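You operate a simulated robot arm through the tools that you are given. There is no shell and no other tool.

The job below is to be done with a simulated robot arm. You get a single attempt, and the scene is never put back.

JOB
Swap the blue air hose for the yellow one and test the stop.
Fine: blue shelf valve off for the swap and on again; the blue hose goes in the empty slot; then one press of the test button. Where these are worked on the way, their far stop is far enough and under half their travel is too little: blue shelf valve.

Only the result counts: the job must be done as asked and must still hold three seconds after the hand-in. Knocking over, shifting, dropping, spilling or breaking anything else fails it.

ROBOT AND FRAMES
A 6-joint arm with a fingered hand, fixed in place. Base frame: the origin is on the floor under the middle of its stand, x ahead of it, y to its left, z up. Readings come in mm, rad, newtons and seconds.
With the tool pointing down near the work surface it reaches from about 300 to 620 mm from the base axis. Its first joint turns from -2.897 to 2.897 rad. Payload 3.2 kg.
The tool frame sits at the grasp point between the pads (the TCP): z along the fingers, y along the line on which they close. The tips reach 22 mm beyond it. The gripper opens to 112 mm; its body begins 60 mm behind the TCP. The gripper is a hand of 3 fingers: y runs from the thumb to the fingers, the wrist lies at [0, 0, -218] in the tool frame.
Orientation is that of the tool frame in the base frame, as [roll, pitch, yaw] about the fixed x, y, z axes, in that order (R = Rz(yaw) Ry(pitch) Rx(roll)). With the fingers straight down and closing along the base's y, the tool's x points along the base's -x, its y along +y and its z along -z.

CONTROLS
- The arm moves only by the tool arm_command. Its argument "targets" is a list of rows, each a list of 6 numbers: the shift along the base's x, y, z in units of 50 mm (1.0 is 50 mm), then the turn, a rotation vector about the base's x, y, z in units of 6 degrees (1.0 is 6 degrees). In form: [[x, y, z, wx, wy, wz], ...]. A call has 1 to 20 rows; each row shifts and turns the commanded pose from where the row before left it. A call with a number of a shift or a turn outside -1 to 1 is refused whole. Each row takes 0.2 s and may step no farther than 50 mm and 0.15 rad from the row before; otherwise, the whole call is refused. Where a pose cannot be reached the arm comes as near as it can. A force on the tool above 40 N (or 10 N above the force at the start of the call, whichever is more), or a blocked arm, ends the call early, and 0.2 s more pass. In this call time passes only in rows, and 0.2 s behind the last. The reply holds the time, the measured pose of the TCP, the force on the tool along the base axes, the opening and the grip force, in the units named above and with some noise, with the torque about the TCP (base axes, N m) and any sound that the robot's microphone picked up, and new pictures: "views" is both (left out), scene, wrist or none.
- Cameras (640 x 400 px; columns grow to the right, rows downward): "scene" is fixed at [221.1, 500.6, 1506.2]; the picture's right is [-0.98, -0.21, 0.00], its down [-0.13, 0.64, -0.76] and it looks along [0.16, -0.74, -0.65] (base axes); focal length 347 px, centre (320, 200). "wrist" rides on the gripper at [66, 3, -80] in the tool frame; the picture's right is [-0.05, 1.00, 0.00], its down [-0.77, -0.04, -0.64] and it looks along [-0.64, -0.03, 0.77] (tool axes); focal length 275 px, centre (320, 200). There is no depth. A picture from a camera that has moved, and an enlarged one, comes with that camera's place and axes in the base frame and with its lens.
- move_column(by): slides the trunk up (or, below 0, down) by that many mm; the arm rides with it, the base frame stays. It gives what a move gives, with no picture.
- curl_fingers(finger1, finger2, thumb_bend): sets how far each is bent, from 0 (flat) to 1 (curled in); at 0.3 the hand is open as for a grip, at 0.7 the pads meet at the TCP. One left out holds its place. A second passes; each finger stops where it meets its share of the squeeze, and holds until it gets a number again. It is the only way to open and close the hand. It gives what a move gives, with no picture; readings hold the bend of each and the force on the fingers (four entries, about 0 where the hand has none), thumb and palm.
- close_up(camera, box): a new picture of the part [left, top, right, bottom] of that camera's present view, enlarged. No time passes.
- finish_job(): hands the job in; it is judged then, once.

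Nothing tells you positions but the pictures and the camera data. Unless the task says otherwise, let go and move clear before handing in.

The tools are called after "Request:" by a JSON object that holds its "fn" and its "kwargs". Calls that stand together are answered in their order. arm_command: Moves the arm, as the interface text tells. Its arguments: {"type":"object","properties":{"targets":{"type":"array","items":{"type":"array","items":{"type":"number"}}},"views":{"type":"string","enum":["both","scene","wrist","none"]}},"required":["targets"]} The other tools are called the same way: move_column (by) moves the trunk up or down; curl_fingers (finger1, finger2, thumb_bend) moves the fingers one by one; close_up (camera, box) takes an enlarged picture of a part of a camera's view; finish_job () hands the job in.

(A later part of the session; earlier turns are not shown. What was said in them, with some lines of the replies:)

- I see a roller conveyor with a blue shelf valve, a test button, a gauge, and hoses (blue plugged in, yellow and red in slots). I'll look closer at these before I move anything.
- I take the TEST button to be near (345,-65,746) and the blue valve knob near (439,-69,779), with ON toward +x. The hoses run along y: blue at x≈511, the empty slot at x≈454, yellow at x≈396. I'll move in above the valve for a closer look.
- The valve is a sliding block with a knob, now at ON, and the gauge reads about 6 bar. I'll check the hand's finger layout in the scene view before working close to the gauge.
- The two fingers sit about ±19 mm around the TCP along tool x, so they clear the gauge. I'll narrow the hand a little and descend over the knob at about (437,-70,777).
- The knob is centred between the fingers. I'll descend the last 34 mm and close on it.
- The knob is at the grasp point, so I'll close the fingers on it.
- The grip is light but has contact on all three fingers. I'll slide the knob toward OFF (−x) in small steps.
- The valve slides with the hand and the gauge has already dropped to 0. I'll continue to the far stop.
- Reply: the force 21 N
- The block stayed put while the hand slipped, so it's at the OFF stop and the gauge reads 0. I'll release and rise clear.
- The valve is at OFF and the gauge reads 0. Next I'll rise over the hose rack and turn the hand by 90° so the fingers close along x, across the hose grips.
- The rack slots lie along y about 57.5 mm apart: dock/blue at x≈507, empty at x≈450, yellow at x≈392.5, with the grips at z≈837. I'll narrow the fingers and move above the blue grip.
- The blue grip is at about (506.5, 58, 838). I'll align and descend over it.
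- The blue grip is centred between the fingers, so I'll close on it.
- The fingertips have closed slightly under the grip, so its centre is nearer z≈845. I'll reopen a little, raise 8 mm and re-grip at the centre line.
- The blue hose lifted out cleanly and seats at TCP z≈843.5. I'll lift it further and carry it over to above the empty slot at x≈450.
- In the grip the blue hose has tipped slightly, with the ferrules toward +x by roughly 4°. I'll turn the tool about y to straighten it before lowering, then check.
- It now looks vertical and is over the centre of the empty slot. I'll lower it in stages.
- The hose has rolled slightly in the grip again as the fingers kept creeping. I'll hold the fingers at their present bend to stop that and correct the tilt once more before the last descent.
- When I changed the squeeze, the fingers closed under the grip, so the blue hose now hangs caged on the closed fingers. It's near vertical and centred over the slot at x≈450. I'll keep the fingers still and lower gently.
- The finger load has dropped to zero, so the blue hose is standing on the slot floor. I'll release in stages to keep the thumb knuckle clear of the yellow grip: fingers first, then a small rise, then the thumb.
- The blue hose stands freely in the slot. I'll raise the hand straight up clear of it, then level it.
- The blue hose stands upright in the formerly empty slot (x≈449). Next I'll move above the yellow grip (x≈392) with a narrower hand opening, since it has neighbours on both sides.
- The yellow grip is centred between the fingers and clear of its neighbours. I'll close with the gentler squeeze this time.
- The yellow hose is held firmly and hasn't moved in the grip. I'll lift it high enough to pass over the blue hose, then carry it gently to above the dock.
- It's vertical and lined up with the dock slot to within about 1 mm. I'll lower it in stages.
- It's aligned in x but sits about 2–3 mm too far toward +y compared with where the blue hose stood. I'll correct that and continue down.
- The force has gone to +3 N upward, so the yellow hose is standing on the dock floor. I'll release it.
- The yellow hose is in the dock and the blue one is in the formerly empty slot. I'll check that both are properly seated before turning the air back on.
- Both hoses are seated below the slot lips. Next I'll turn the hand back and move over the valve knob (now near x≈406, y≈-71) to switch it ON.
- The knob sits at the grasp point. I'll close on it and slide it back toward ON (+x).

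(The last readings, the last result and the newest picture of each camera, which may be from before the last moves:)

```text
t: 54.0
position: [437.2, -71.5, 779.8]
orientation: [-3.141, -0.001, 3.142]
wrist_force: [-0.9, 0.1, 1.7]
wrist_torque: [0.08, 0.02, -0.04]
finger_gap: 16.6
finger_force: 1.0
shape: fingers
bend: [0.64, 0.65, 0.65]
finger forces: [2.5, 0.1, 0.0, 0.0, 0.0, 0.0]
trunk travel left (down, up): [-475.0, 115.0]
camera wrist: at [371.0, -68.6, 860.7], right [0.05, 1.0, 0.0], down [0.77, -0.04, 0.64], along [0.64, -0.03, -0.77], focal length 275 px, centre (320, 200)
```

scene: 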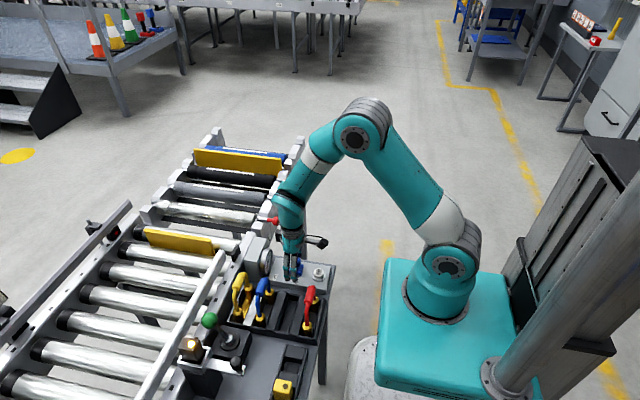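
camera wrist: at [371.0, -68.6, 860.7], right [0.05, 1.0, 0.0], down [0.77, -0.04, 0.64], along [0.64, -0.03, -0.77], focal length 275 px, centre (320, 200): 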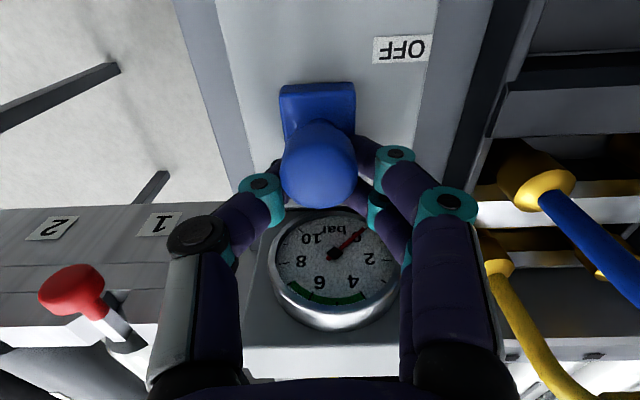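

The fingers slipped forward off the round knob, leaving it about halfway. I'll open, re-centre behind it, grip more firmly and finish the slide.

Request:
{"fn": "curl_fingers", "kwargs": {"finger1": 0.48, "finger2": 0.48, "thumb_bend": 0.48}}

Request:
{"fn": "arm_command", "kwargs": {"targets": [[-0.2, 0, 0, 0, 0, 0], [-0.08, 0, -0.02, 0, 0, 0]], "views": "wrist"}}

Request:
{"fn": "close_up", "kwargs": {"camera": "wrist", "box": [200, 60, 460, 260]}}

Request:
{"fn": "close_up", "kwargs": {"camera": "scene", "box": [245, 225, 345, 305]}}

```text
t: 55.0
position: [437.5, -69.8, 780.0]
orientation: [3.141, 0.0, 3.141]
wrist_force: [-1.3, 0.3, 1.0]
wrist_torque: [0.0, 0.02, -0.01]
finger_gap: 60.0
finger_force: 0.0
shape: fingers
bend: [0.48, 0.48, 0.48]
finger forces: [0.1, 0.0, 0.0, 0.0, 0.1, 0.0]
trunk travel left (down, up): [-475.0, 115.0]
```

```text
t: 55.6
position: [423.8, -71.2, 780.0]
orientation: [-3.141, 0.002, 3.141]
wrist_force: [0.8, -0.3, 0.2]
wrist_torque: [-0.03, -0.06, -0.01]
finger_gap: 60.3
finger_force: 0.0
shape: fingers
bend: [0.48, 0.48, 0.48]
finger forces: [0.1, 0.1, 0.0, 0.1, 0.1, 0.0]
trunk travel left (down, up): [-475.0, 115.0]
camera wrist: at [356.9, -68.8, 859.7], right [0.05, 1.0, 0.0], down [0.77, -0.04, 0.64], along [0.64, -0.03, -0.77], focal length 275 px, centre (320, 200)
```

wrist: 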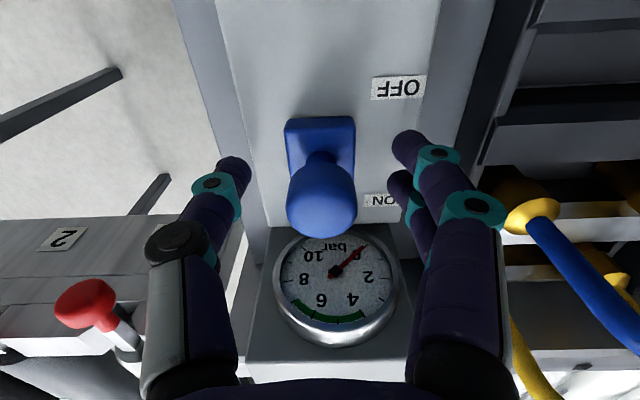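

```text
2.00 times, centred on (330, 160) of wrist
camera zoom: at [356.9, -68.8, 859.7], right [0.05, 1.0, 0.0], down [0.77, -0.04, 0.64], along [0.64, -0.03, -0.77], focal length 551 px, centre (300, 280)
```

zoom: 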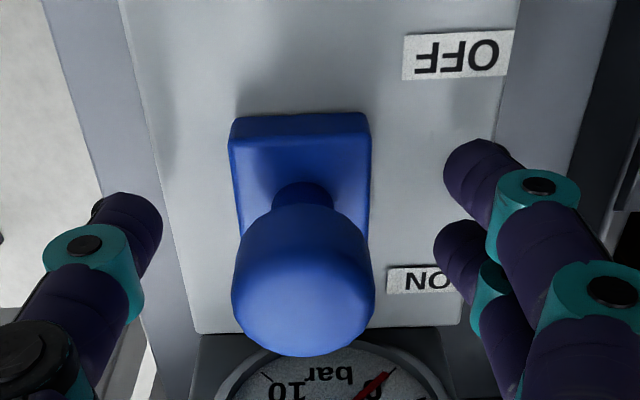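

```text
5.00 times, centred on (295, 265) of scene
camera zoom: at [221.1, 500.6, 1506.2], right [-0.98, -0.21, 0.0], down [-0.13, 0.64, -0.76], along [0.16, -0.74, -0.65], focal length 1736 px, centre (445, -125)
```

zoom: 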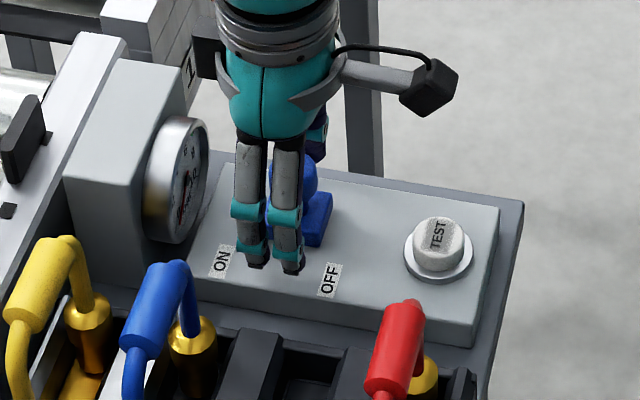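

Request:
{"fn": "arm_command", "kwargs": {"targets": [[-0.08, 0, -0.04, 0, 0, 0]], "views": "none"}}

Request:
{"fn": "curl_fingers", "kwargs": {"finger1": 0.66, "finger2": 0.66, "thumb_bend": 0.66}}

Request:
{"fn": "arm_command", "kwargs": {"targets": [[0.08, 0, 0, 0, 0, 0], [0.08, 0, 0, 0, 0, 0]], "views": "wrist"}}

```text
t: 56.0
position: [418.5, -70.0, 778.6]
orientation: [3.141, -0.001, 3.141]
wrist_force: [0.4, 0.6, 0.9]
wrist_torque: [0.0, 0.0, 0.01]
finger_gap: 60.1
finger_force: 0.0
shape: fingers
bend: [0.48, 0.48, 0.48]
finger forces: [0.0, 0.1, 0.1, 0.0, 0.0, 0.1]
trunk travel left (down, up): [-475.0, 115.0]
```

```text
t: 57.0
position: [420.5, -71.2, 777.5]
orientation: [-3.142, -0.001, 3.14]
wrist_force: [0.4, 1.4, 0.6]
wrist_torque: [0.06, 0.01, -0.02]
finger_gap: 25.3
finger_force: 5.2
shape: fingers
bend: [0.61, 0.61, 0.63]
finger forces: [3.0, 2.8, 0.1, 0.0, 4.4, 0.1]
trunk travel left (down, up): [-475.0, 115.0]
```

```text
t: 57.6
position: [427.2, -69.7, 777.2]
orientation: [3.141, 0.001, 3.139]
wrist_force: [-1.8, 3.8, 1.0]
wrist_torque: [0.06, 0.06, 0.0]
finger_gap: 25.1
finger_force: 4.4
shape: fingers
bend: [0.61, 0.61, 0.64]
finger forces: [3.1, 3.0, 0.0, 0.0, 3.7, 0.1]
trunk travel left (down, up): [-475.0, 115.0]
camera wrist: at [360.5, -68.5, 857.6], right [0.05, 1.0, 0.0], down [0.77, -0.04, 0.64], along [0.64, -0.03, -0.77], focal length 275 px, centre (320, 200)
```

wrist: 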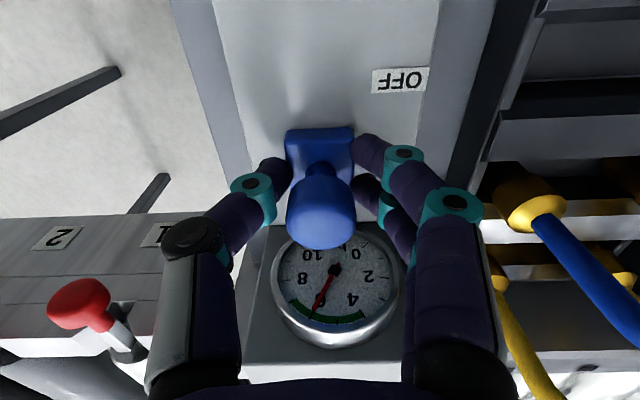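

The grip is good now, and the gauge is back to about 6 bar. I'll continue to the ON stop.

Request:
{"fn": "arm_command", "kwargs": {"targets": [[0.08, 0, 0, 0, 0, 0], [0.08, 0, 0, 0, 0, 0]], "views": "wrist"}}

Request:
{"fn": "arm_command", "kwargs": {"targets": [[0.08, 0, 0, 0, 0, 0]], "views": "wrist"}}

```text
t: 58.2
position: [433.0, -70.0, 777.6]
orientation: [-3.141, 0.0, 3.141]
wrist_force: [-10.2, 2.5, 5.6]
wrist_torque: [0.07, 0.22, 0.0]
finger_gap: 24.9
finger_force: 6.7
shape: fingers
bend: [0.61, 0.61, 0.64]
finger forces: [4.0, 4.0, 0.1, 0.1, 5.3, 0.1]
trunk travel left (down, up): [-475.0, 115.0]
camera wrist: at [367.6, -68.4, 857.2], right [0.05, 1.0, 0.0], down [0.77, -0.04, 0.64], along [0.63, -0.03, -0.77], focal length 275 px, centre (320, 200)
```

wrist: 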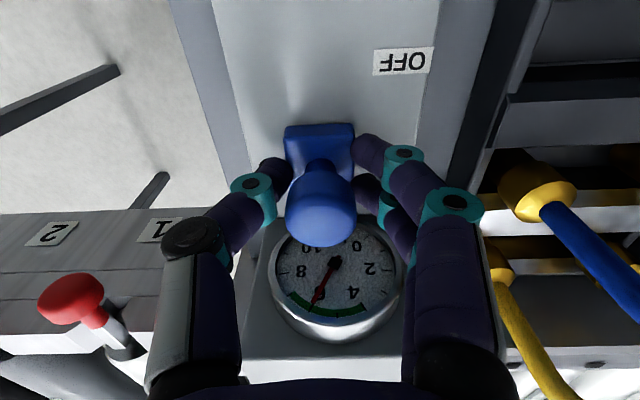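

```text
t: 58.6
position: [438.0, -70.0, 777.4]
orientation: [3.141, 0.0, 3.14]
wrist_force: [-7.2, 3.0, 6.8]
wrist_torque: [0.04, 0.19, 0.02]
finger_gap: 22.7
finger_force: 6.0
shape: fingers
bend: [0.62, 0.62, 0.64]
finger forces: [3.3, 3.4, 0.0, 0.0, 4.7, 0.0]
trunk travel left (down, up): [-475.0, 115.0]
camera wrist: at [372.2, -68.3, 858.1], right [0.05, 1.0, 0.0], down [0.77, -0.04, 0.64], along [0.64, -0.03, -0.77], focal length 275 px, centre (320, 200)
```

wrist: 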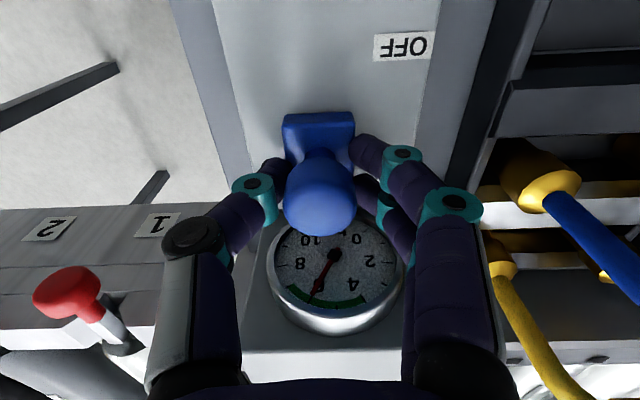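

The block is back at its original ON position: the force hit the stop and the gauge reads about 6 bar. I'll release and rise.

Request:
{"fn": "curl_fingers", "kwargs": {"finger1": 0.45, "finger2": 0.45, "thumb_bend": 0.45}}

Request:
{"fn": "arm_command", "kwargs": {"targets": [[-0.04, 0, 0.4, 0, 0, 0], [0, 0, 0.9, 0, 0, 0], [0, 0, 0.9, 0, 0, 0]], "views": "both"}}

Request:
{"fn": "close_up", "kwargs": {"camera": "wrist", "box": [240, 0, 440, 180]}}

Request:
{"fn": "close_up", "kwargs": {"camera": "scene", "box": [195, 235, 345, 345]}}

```text
t: 59.6
position: [439.7, -71.5, 777.6]
orientation: [-3.14, -0.001, 3.139]
wrist_force: [0.0, 0.7, -0.1]
wrist_torque: [-0.02, -0.04, -0.01]
finger_gap: 68.7
finger_force: 0.1
shape: fingers
bend: [0.45, 0.45, 0.45]
finger forces: [0.0, 0.0, 0.0, 0.0, 0.1, 0.1]
trunk travel left (down, up): [-475.0, 115.0]
```

```text
t: 60.4
position: [436.0, -71.2, 888.6]
orientation: [3.141, -0.002, 3.14]
wrist_force: [0.0, 0.2, -0.5]
wrist_torque: [0.0, 0.01, -0.01]
finger_gap: 68.7
finger_force: 0.0
shape: fingers
bend: [0.45, 0.45, 0.45]
finger forces: [0.0, 0.0, 0.0, 0.0, 0.0, 0.1]
trunk travel left (down, up): [-475.0, 115.0]
camera wrist: at [370.1, -69.4, 970.1], right [0.05, 1.0, 0.0], down [0.77, -0.04, 0.64], along [0.64, -0.03, -0.77], focal length 275 px, centre (320, 200)
```

scene: 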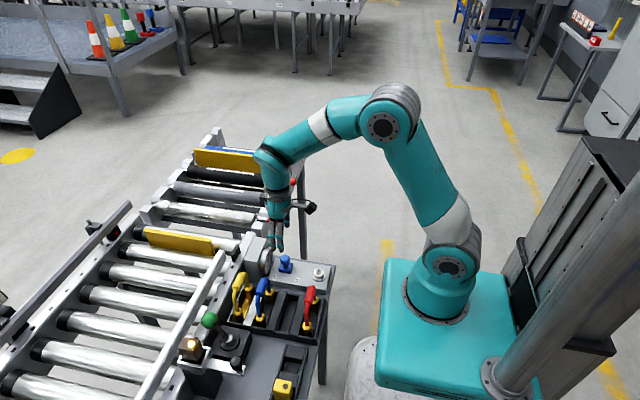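
wrist: 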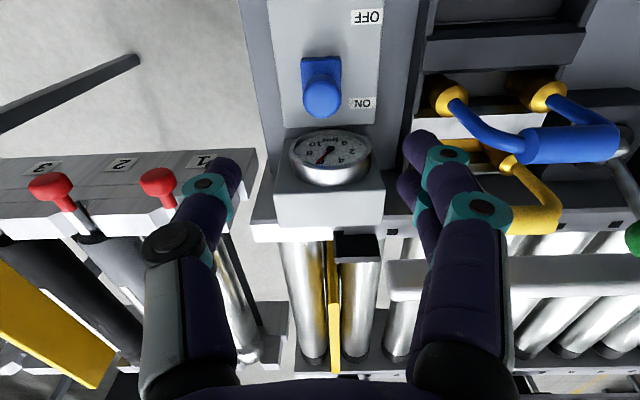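

```text
2.22 times, centred on (340, 90) of wrist
camera zoom: at [370.1, -69.4, 970.1], right [0.05, 1.0, 0.0], down [0.77, -0.04, 0.64], along [0.64, -0.03, -0.77], focal length 612 px, centre (276, 444)
```

zoom: 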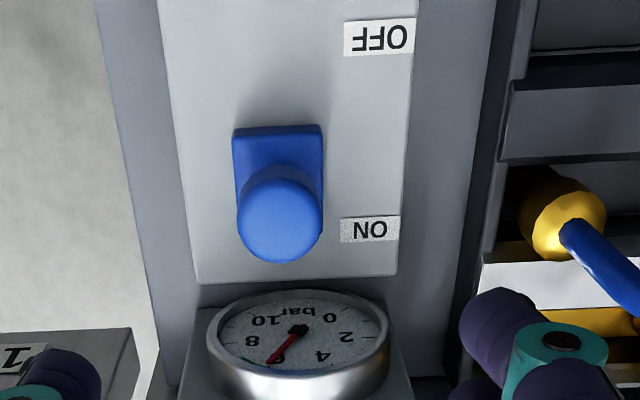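

```text
3.64 times, centred on (270, 290) of scene
camera zoom: at [221.1, 500.6, 1506.2], right [-0.98, -0.21, 0.0], down [-0.13, 0.64, -0.76], along [0.16, -0.74, -0.65], focal length 1263 px, centre (502, -127)
```

zoom: 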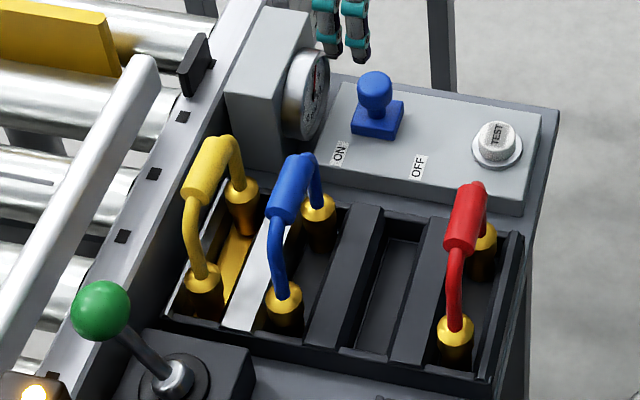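

The valve is ON at about 6 bar, yellow is docked and blue is stored. Next I'll move above the TEST button to locate it precisely.

Request:
{"fn": "arm_command", "kwargs": {"targets": [[-0.6, 0.03, -0.1, 0, 0, 0], [-0.6, 0.03, -0.2, 0, 0, 0], [-0.6, 0.03, -0.2, 0, 0, 0]], "views": "both"}}

Request:
{"fn": "close_up", "kwargs": {"camera": "wrist", "box": [240, 30, 440, 210]}}

Request:
{"fn": "close_up", "kwargs": {"camera": "scene", "box": [275, 235, 345, 295]}}

```text
t: 61.2
position: [346.8, -65.0, 862.3]
orientation: [-3.141, 0.003, 3.14]
wrist_force: [-1.3, -0.3, -0.8]
wrist_torque: [0.03, 0.0, 0.0]
finger_gap: 68.9
finger_force: 0.0
shape: fingers
bend: [0.45, 0.45, 0.45]
finger forces: [0.0, 0.0, 0.0, 0.0, 0.1, 0.0]
trunk travel left (down, up): [-475.0, 115.0]
camera wrist: at [281.1, -63.7, 943.0], right [0.05, 1.0, 0.0], down [0.77, -0.04, 0.64], along [0.64, -0.03, -0.77], focal length 275 px, centre (320, 200)
```

scene: 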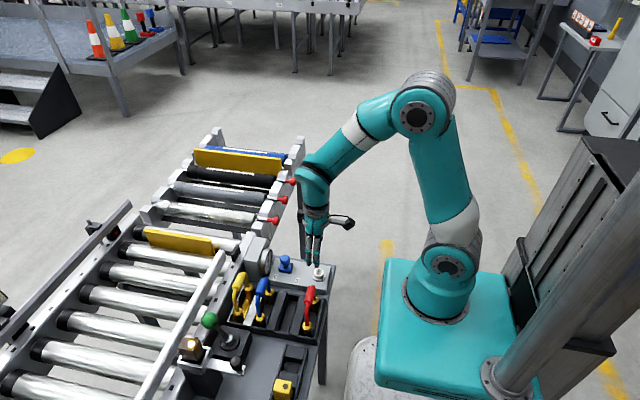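
wrist: 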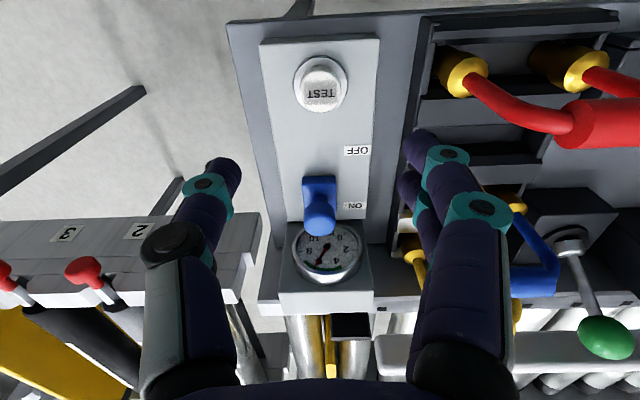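

```text
2.22 times, centred on (340, 120) of wrist
camera zoom: at [281.1, -63.7, 943.0], right [0.05, 1.0, 0.0], down [0.77, -0.04, 0.64], along [0.64, -0.03, -0.77], focal length 612 px, centre (276, 378)
```

zoom: 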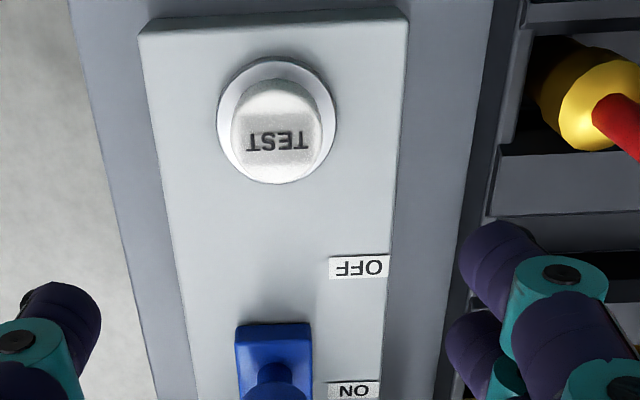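

```text
6.67 times, centred on (310, 265) of scene
camera zoom: at [221.1, 500.6, 1506.2], right [-0.98, -0.21, 0.0], down [-0.13, 0.64, -0.76], along [0.16, -0.74, -0.65], focal length 2315 px, centre (387, -233)
```

zoom: 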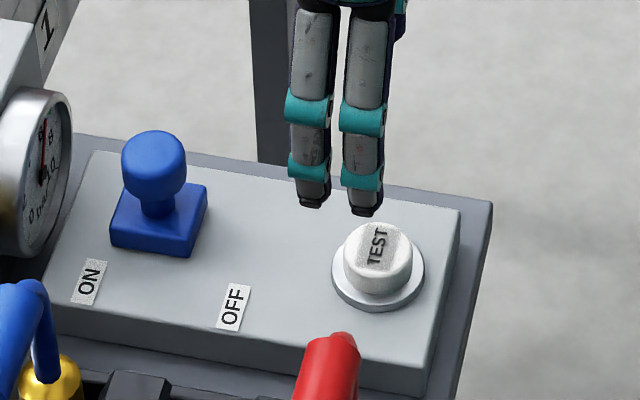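

The TEST button is at about (343,-66) with its top near z≈757 over a panel at z≈741. I'll close the hand to a pinch and come down over it.

Request:
{"fn": "curl_fingers", "kwargs": {"finger1": 0.7, "finger2": 0.7, "thumb_bend": 0.7}}

Request:
{"fn": "arm_command", "kwargs": {"targets": [[-0.08, 0, -0.5, 0, 0, 0], [0, 0, -0.6, 0, 0, 0]], "views": "both"}}

Request:
{"fn": "close_up", "kwargs": {"camera": "wrist", "box": [220, 60, 420, 240]}}

Request:
{"fn": "close_up", "kwargs": {"camera": "scene", "box": [285, 245, 345, 295]}}

```text
t: 62.2
position: [348.6, -66.2, 862.8]
orientation: [-3.141, 0.002, 3.14]
wrist_force: [-0.3, -0.2, -0.2]
wrist_torque: [0.03, 0.01, 0.02]
finger_gap: 2.8
finger_force: 0.1
shape: fingers
bend: [0.7, 0.7, 0.7]
finger forces: [0.0, 0.0, 0.0, 0.0, 0.0, 0.0]
trunk travel left (down, up): [-475.0, 115.0]
```

```text
t: 62.8
position: [341.9, -65.5, 808.8]
orientation: [-3.142, 0.0, 3.14]
wrist_force: [0.2, -0.6, 0.6]
wrist_torque: [-0.02, 0.0, 0.0]
finger_gap: 2.7
finger_force: 0.1
shape: fingers
bend: [0.7, 0.7, 0.7]
finger forces: [0.0, 0.0, 0.0, 0.1, 0.0, 0.0]
trunk travel left (down, up): [-475.0, 115.0]
camera wrist: at [275.4, -64.1, 887.5], right [0.05, 1.0, 0.0], down [0.77, -0.04, 0.64], along [0.64, -0.03, -0.77], focal length 275 px, centre (320, 200)
```

scene: 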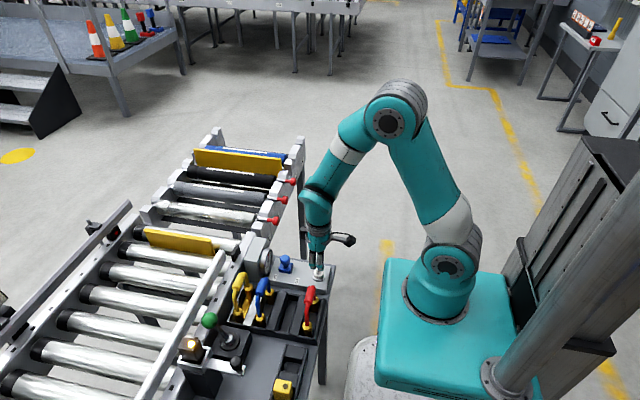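
wrist: 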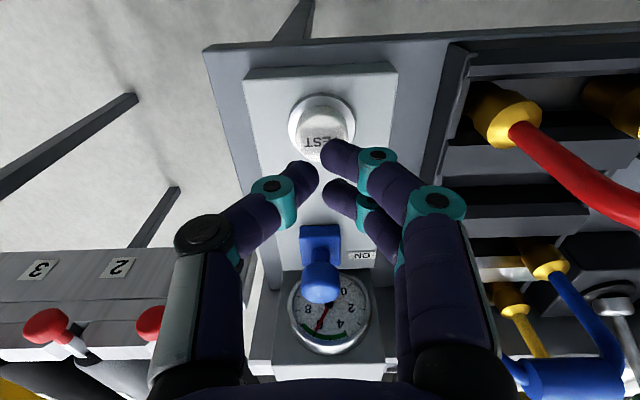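

```text
2.22 times, centred on (320, 150) of wrist
camera zoom: at [275.4, -64.1, 887.5], right [0.05, 1.0, 0.0], down [0.77, -0.04, 0.64], along [0.64, -0.03, -0.77], focal length 612 px, centre (320, 311)
```

zoom: 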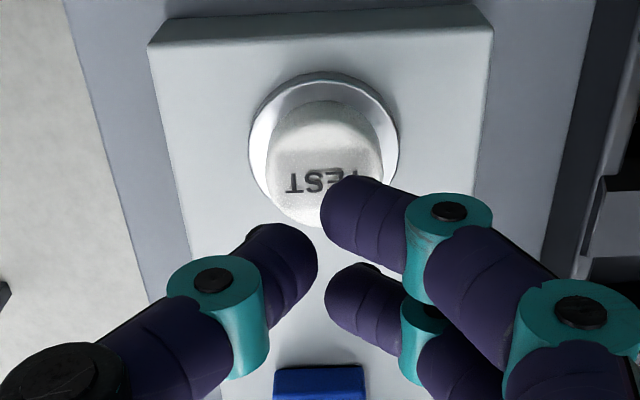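

```text
8.00 times, centred on (315, 270) of scene
camera zoom: at [221.1, 500.6, 1506.2], right [-0.98, -0.21, 0.0], down [-0.13, 0.64, -0.76], along [0.16, -0.74, -0.65], focal length 2778 px, centre (360, -360)
```

zoom: 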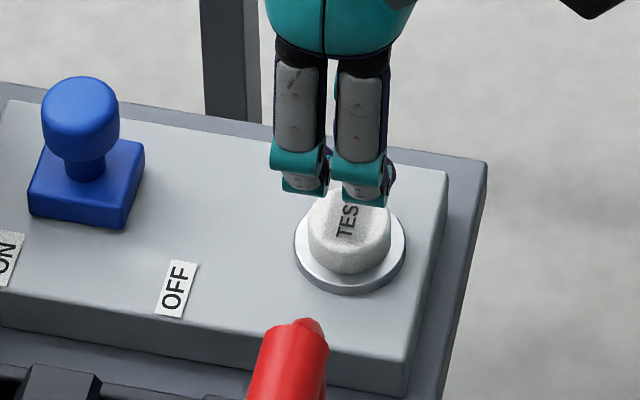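

The pinch is centred on the button. I'll come closer and then press slowly, watching the force.

Request:
{"fn": "arm_command", "kwargs": {"targets": [[0.02, 0, -0.3, 0, 0, 0], [0, 0, -0.2, 0, 0, 0]], "views": "both"}}

Request:
{"fn": "close_up", "kwargs": {"camera": "wrist", "box": [220, 60, 420, 240]}}

Request:
{"fn": "close_up", "kwargs": {"camera": "scene", "box": [285, 245, 345, 295]}}

```text
t: 63.4
position: [345.4, -64.2, 782.5]
orientation: [3.141, -0.001, 3.141]
wrist_force: [0.1, 0.9, 0.2]
wrist_torque: [0.02, 0.0, 0.0]
finger_gap: 2.9
finger_force: 0.0
shape: fingers
bend: [0.7, 0.7, 0.7]
finger forces: [0.0, 0.0, 0.1, 0.0, 0.0, 0.0]
trunk travel left (down, up): [-475.0, 115.0]
camera wrist: at [278.2, -63.8, 862.9], right [0.05, 1.0, 0.0], down [0.77, -0.04, 0.64], along [0.64, -0.03, -0.77], focal length 275 px, centre (320, 200)
```

scene: 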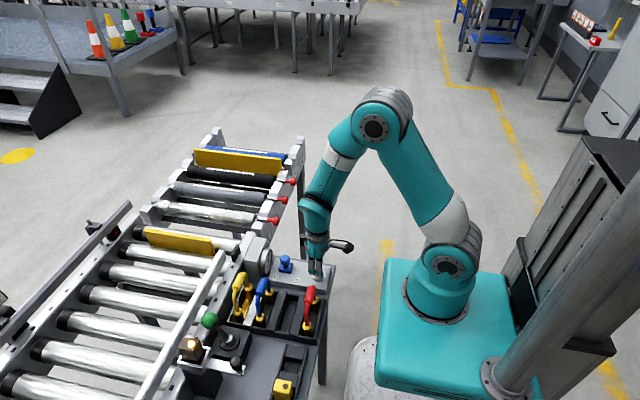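
wrist: 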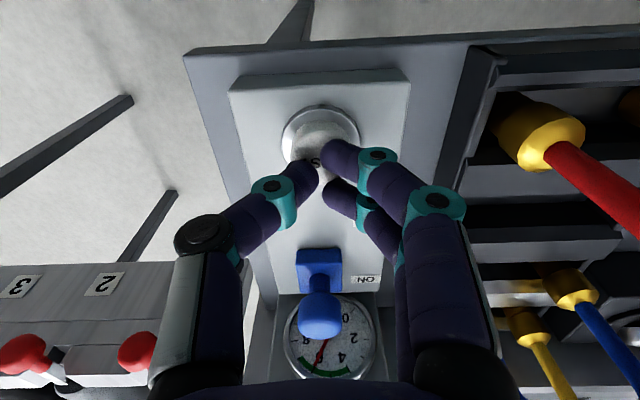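

```text
2.22 times, centred on (320, 150) of wrist
camera zoom: at [278.2, -63.8, 862.9], right [0.05, 1.0, 0.0], down [0.77, -0.04, 0.64], along [0.64, -0.03, -0.77], focal length 612 px, centre (320, 311)
```

zoom: 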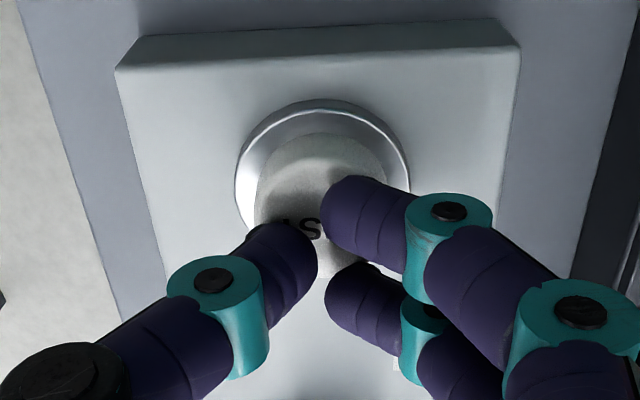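

```text
8.00 times, centred on (315, 270) of scene
camera zoom: at [221.1, 500.6, 1506.2], right [-0.98, -0.21, 0.0], down [-0.13, 0.64, -0.76], along [0.16, -0.74, -0.65], focal length 2778 px, centre (360, -360)
```

zoom: 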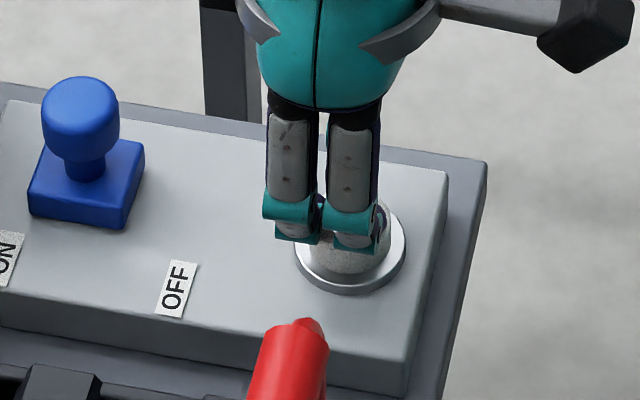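

Request:
{"fn": "arm_command", "kwargs": {"targets": [[-0.05, 0, 0, 0, 0, 0], [0, 0, -0.12, 0, 0, 0]], "views": "none"}}

Request:
{"fn": "close_up", "kwargs": {"camera": "wrist", "box": [220, 60, 420, 240]}}

Request:
{"fn": "close_up", "kwargs": {"camera": "scene", "box": [285, 245, 345, 295]}}

```text
t: 64.0
position: [342.0, -65.2, 777.5]
orientation: [3.141, 0.002, 3.14]
wrist_force: [-0.1, 0.9, 2.7]
wrist_torque: [0.05, 0.02, 0.03]
finger_gap: 2.2
finger_force: 1.4
shape: fingers
bend: [0.7, 0.7, 0.7]
finger forces: [0.8, 0.6, 0.1, 0.0, 1.3, 0.0]
trunk travel left (down, up): [-475.0, 115.0]
heard: click
```

```text
2.22 times, centred on (320, 150) of wrist
camera zoom: at [275.8, -64.0, 857.0], right [0.05, 1.0, 0.0], down [0.77, -0.04, 0.64], along [0.64, -0.03, -0.77], focal length 612 px, centre (320, 311)
```

zoom: 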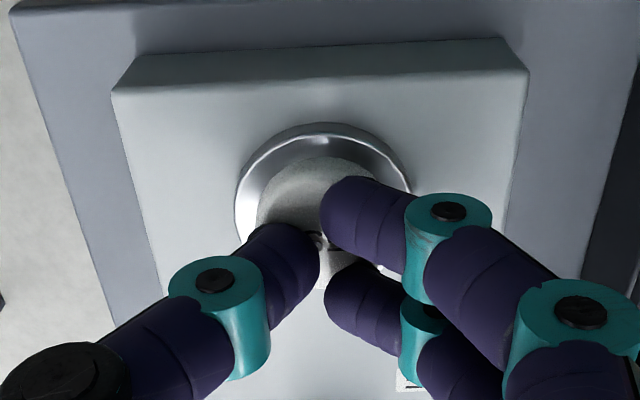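

```text
8.00 times, centred on (315, 270) of scene
camera zoom: at [221.1, 500.6, 1506.2], right [-0.98, -0.21, 0.0], down [-0.13, 0.64, -0.76], along [0.16, -0.74, -0.65], focal length 2778 px, centre (360, -360)
```

zoom: 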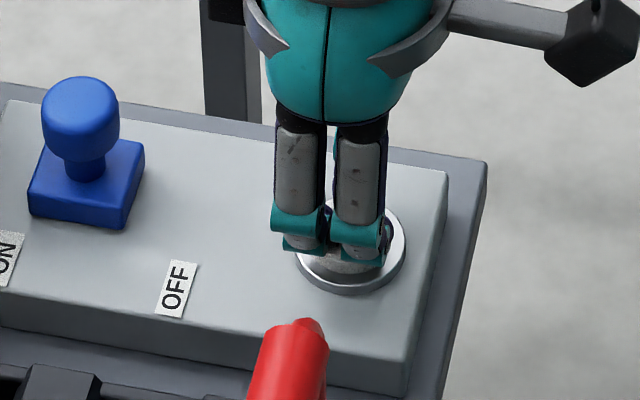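

I heard a click at light force, so the button seems to have actuated. Before releasing, I'll look for a reaction on the conveyor stop and lamp.

Request:
{"fn": "close_up", "kwargs": {"camera": "scene", "box": [80, 200, 340, 400]}}

Request:
{"fn": "close_up", "kwargs": {"camera": "scene", "box": [130, 200, 270, 300]}}

Request:
{"fn": "close_up", "kwargs": {"camera": "wrist", "box": [220, 200, 640, 400]}}

```text
2.00 times, centred on (210, 300) of scene
camera zoom: at [221.1, 500.6, 1506.2], right [-0.98, -0.21, 0.0], down [-0.13, 0.64, -0.76], along [0.16, -0.74, -0.65], focal length 695 px, centre (540, 0)
```

zoom: 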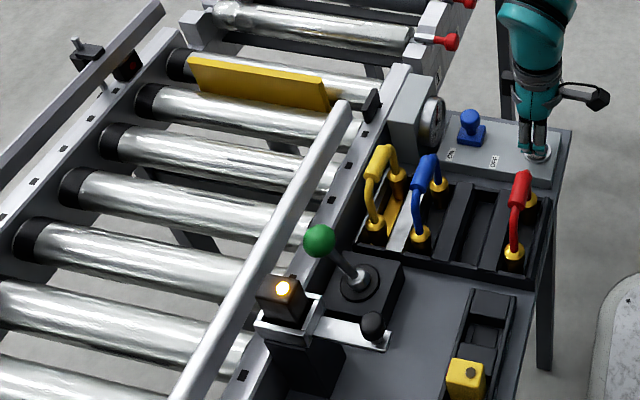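

```text
4.00 times, centred on (200, 250) of scene
camera zoom: at [221.1, 500.6, 1506.2], right [-0.98, -0.21, 0.0], down [-0.13, 0.64, -0.76], along [0.16, -0.74, -0.65], focal length 1389 px, centre (800, 0)
```

zoom: 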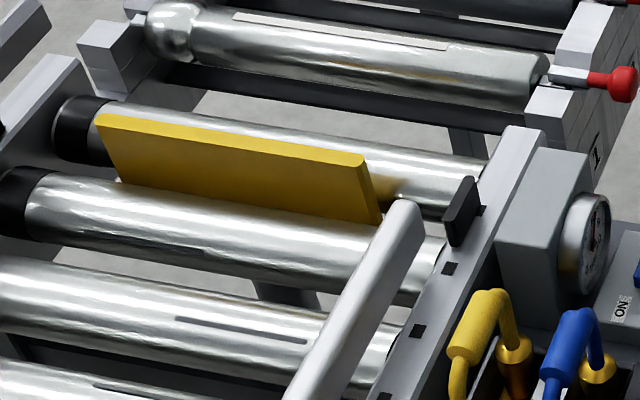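

```text
1.52 times, centred on (430, 300) of wrist
camera zoom: at [275.8, -64.0, 857.0], right [0.05, 1.0, 0.0], down [0.77, -0.04, 0.64], along [0.64, -0.03, -0.77], focal length 420 px, centre (152, 48)
```

zoom: 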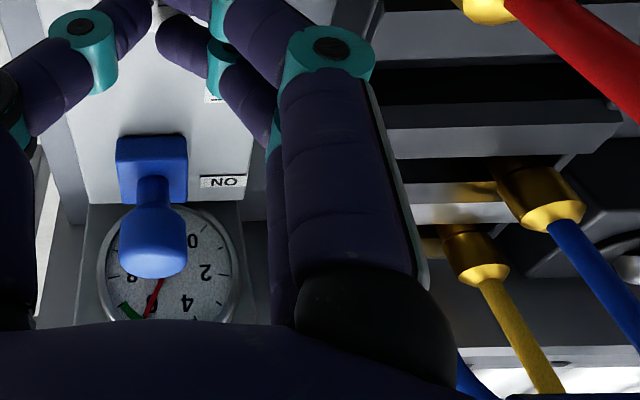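

Request:
{"fn": "arm_command", "kwargs": {"targets": [[0, 0, -0.02, 0, 0, 0]], "views": "scene"}}

Request:
{"fn": "close_up", "kwargs": {"camera": "scene", "box": [130, 200, 270, 300]}}

Request:
{"fn": "close_up", "kwargs": {"camera": "scene", "box": [285, 245, 345, 295]}}

```text
t: 64.4
position: [341.8, -65.9, 775.7]
orientation: [-3.14, -0.001, 3.139]
wrist_force: [0.0, 0.1, 3.8]
wrist_torque: [0.0, 0.01, -0.04]
finger_gap: 2.3
finger_force: 1.6
shape: fingers
bend: [0.7, 0.7, 0.7]
finger forces: [0.6, 0.7, 0.0, 0.0, 1.9, 0.0]
trunk travel left (down, up): [-475.0, 115.0]
```

scene: 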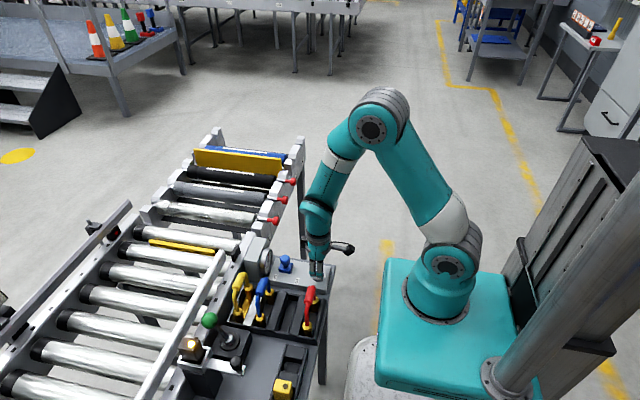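

```text
4.00 times, centred on (200, 250) of scene
camera zoom: at [221.1, 500.6, 1506.2], right [-0.98, -0.21, 0.0], down [-0.13, 0.64, -0.76], along [0.16, -0.74, -0.65], focal length 1389 px, centre (800, 0)
```

zoom: 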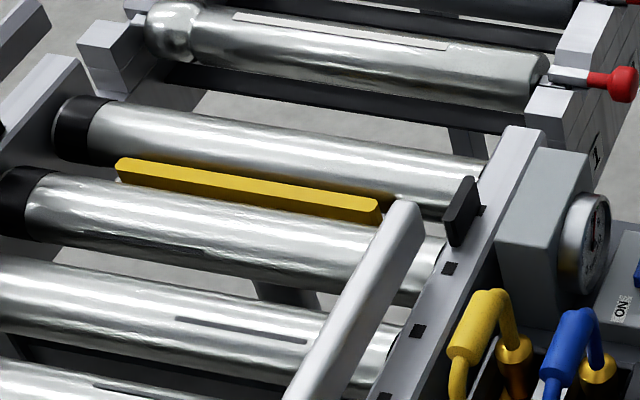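

```text
8.00 times, centred on (315, 270) of scene
camera zoom: at [221.1, 500.6, 1506.2], right [-0.98, -0.21, 0.0], down [-0.13, 0.64, -0.76], along [0.16, -0.74, -0.65], focal length 2778 px, centre (360, -360)
```

zoom: 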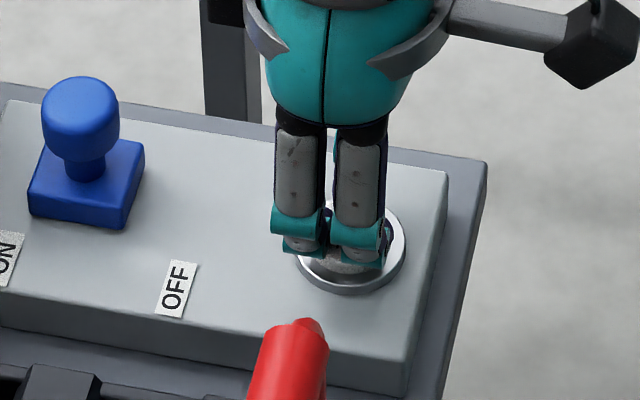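

The press registered: the yellow conveyor stop is dropping. I'll release the button and rise well clear.

Request:
{"fn": "arm_command", "kwargs": {"targets": [[0, 0, 0.5, 0, 0, 0], [0, 0, 0.9, 0, 0, 0], [0, 0, 0.9, 0, 0, 0], [0, 0, 0.9, 0, 0, 0]], "views": "both"}}

Request:
{"fn": "close_up", "kwargs": {"camera": "scene", "box": [130, 200, 270, 300]}}

Request:
{"fn": "close_up", "kwargs": {"camera": "scene", "box": [205, 235, 345, 340]}}

```text
t: 65.4
position: [340.9, -66.6, 935.2]
orientation: [3.141, 0.001, 3.141]
wrist_force: [-0.2, 0.0, -1.0]
wrist_torque: [-0.01, 0.0, 0.0]
finger_gap: 2.5
finger_force: 0.0
shape: fingers
bend: [0.7, 0.7, 0.7]
finger forces: [0.1, 0.0, 0.2, 0.0, 0.1, 0.0]
trunk travel left (down, up): [-475.0, 115.0]
camera wrist: at [274.5, -64.7, 1015.6], right [0.05, 1.0, 0.0], down [0.77, -0.04, 0.64], along [0.64, -0.03, -0.77], focal length 275 px, centre (320, 200)
```

scene: 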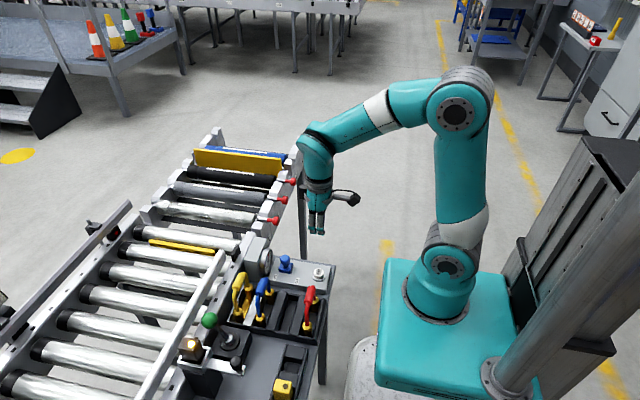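
wrist: 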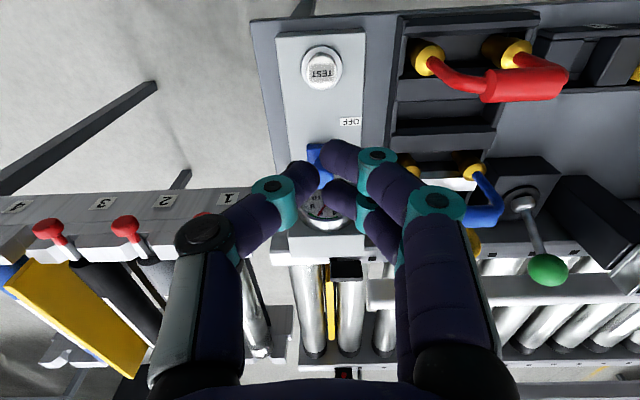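

```text
4.00 times, centred on (200, 250) of scene
camera zoom: at [221.1, 500.6, 1506.2], right [-0.98, -0.21, 0.0], down [-0.13, 0.64, -0.76], along [0.16, -0.74, -0.65], focal length 1389 px, centre (800, 0)
```

zoom: 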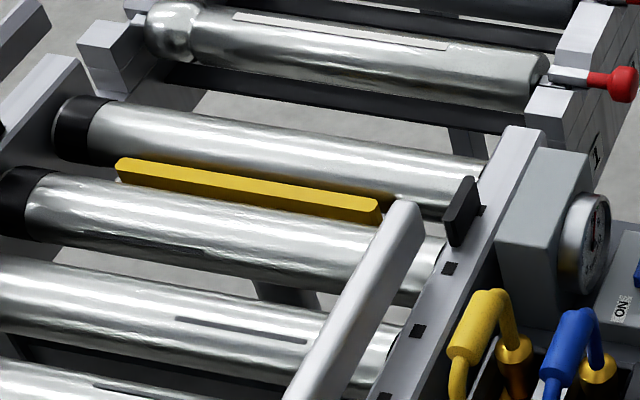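

```text
3.81 times, centred on (275, 288) of scene
camera zoom: at [221.1, 500.6, 1506.2], right [-0.98, -0.21, 0.0], down [-0.13, 0.64, -0.76], along [0.16, -0.74, -0.65], focal length 1323 px, centre (491, -133)
```

zoom: 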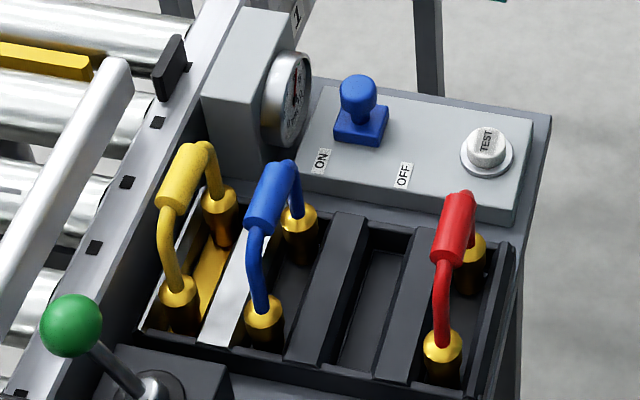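

The test worked: the stop lowered after one press, the valve is ON, yellow is in the dock and blue is in its slot. The hand is empty and clear, so I'm handing in.

Request:
{"fn": "finish_job", "kwargs": {}}

```text
The job is handed in.
```

The yellow hose is now in the dock and the blue hose is in the slot that was empty. I've handed the job in; no verdict came back.

- **Valve:** I slid the blue shelf valve to its OFF stop, and the gauge dropped to 0 before I touched a hose. After the swap I returned it to its ON stop, and the gauge came back to about 6 bar. On the way back the fingers slipped off the knob about halfway, so I re-gripped and finished the slide.
- **Hoses:** Both stand upright, seated below the slot lips. The blue hose slipped in the hand while I was placing it, but I didn't drop it. It sits about 4 mm further along its slot than the yellow one does in the dock.
- **Test:** I pressed the TEST button once and heard one click. The yellow conveyor stop lowered and was still down after I let go.

The last pictures showed nothing knocked over or shifted, and the hand was empty and clear before I handed in.
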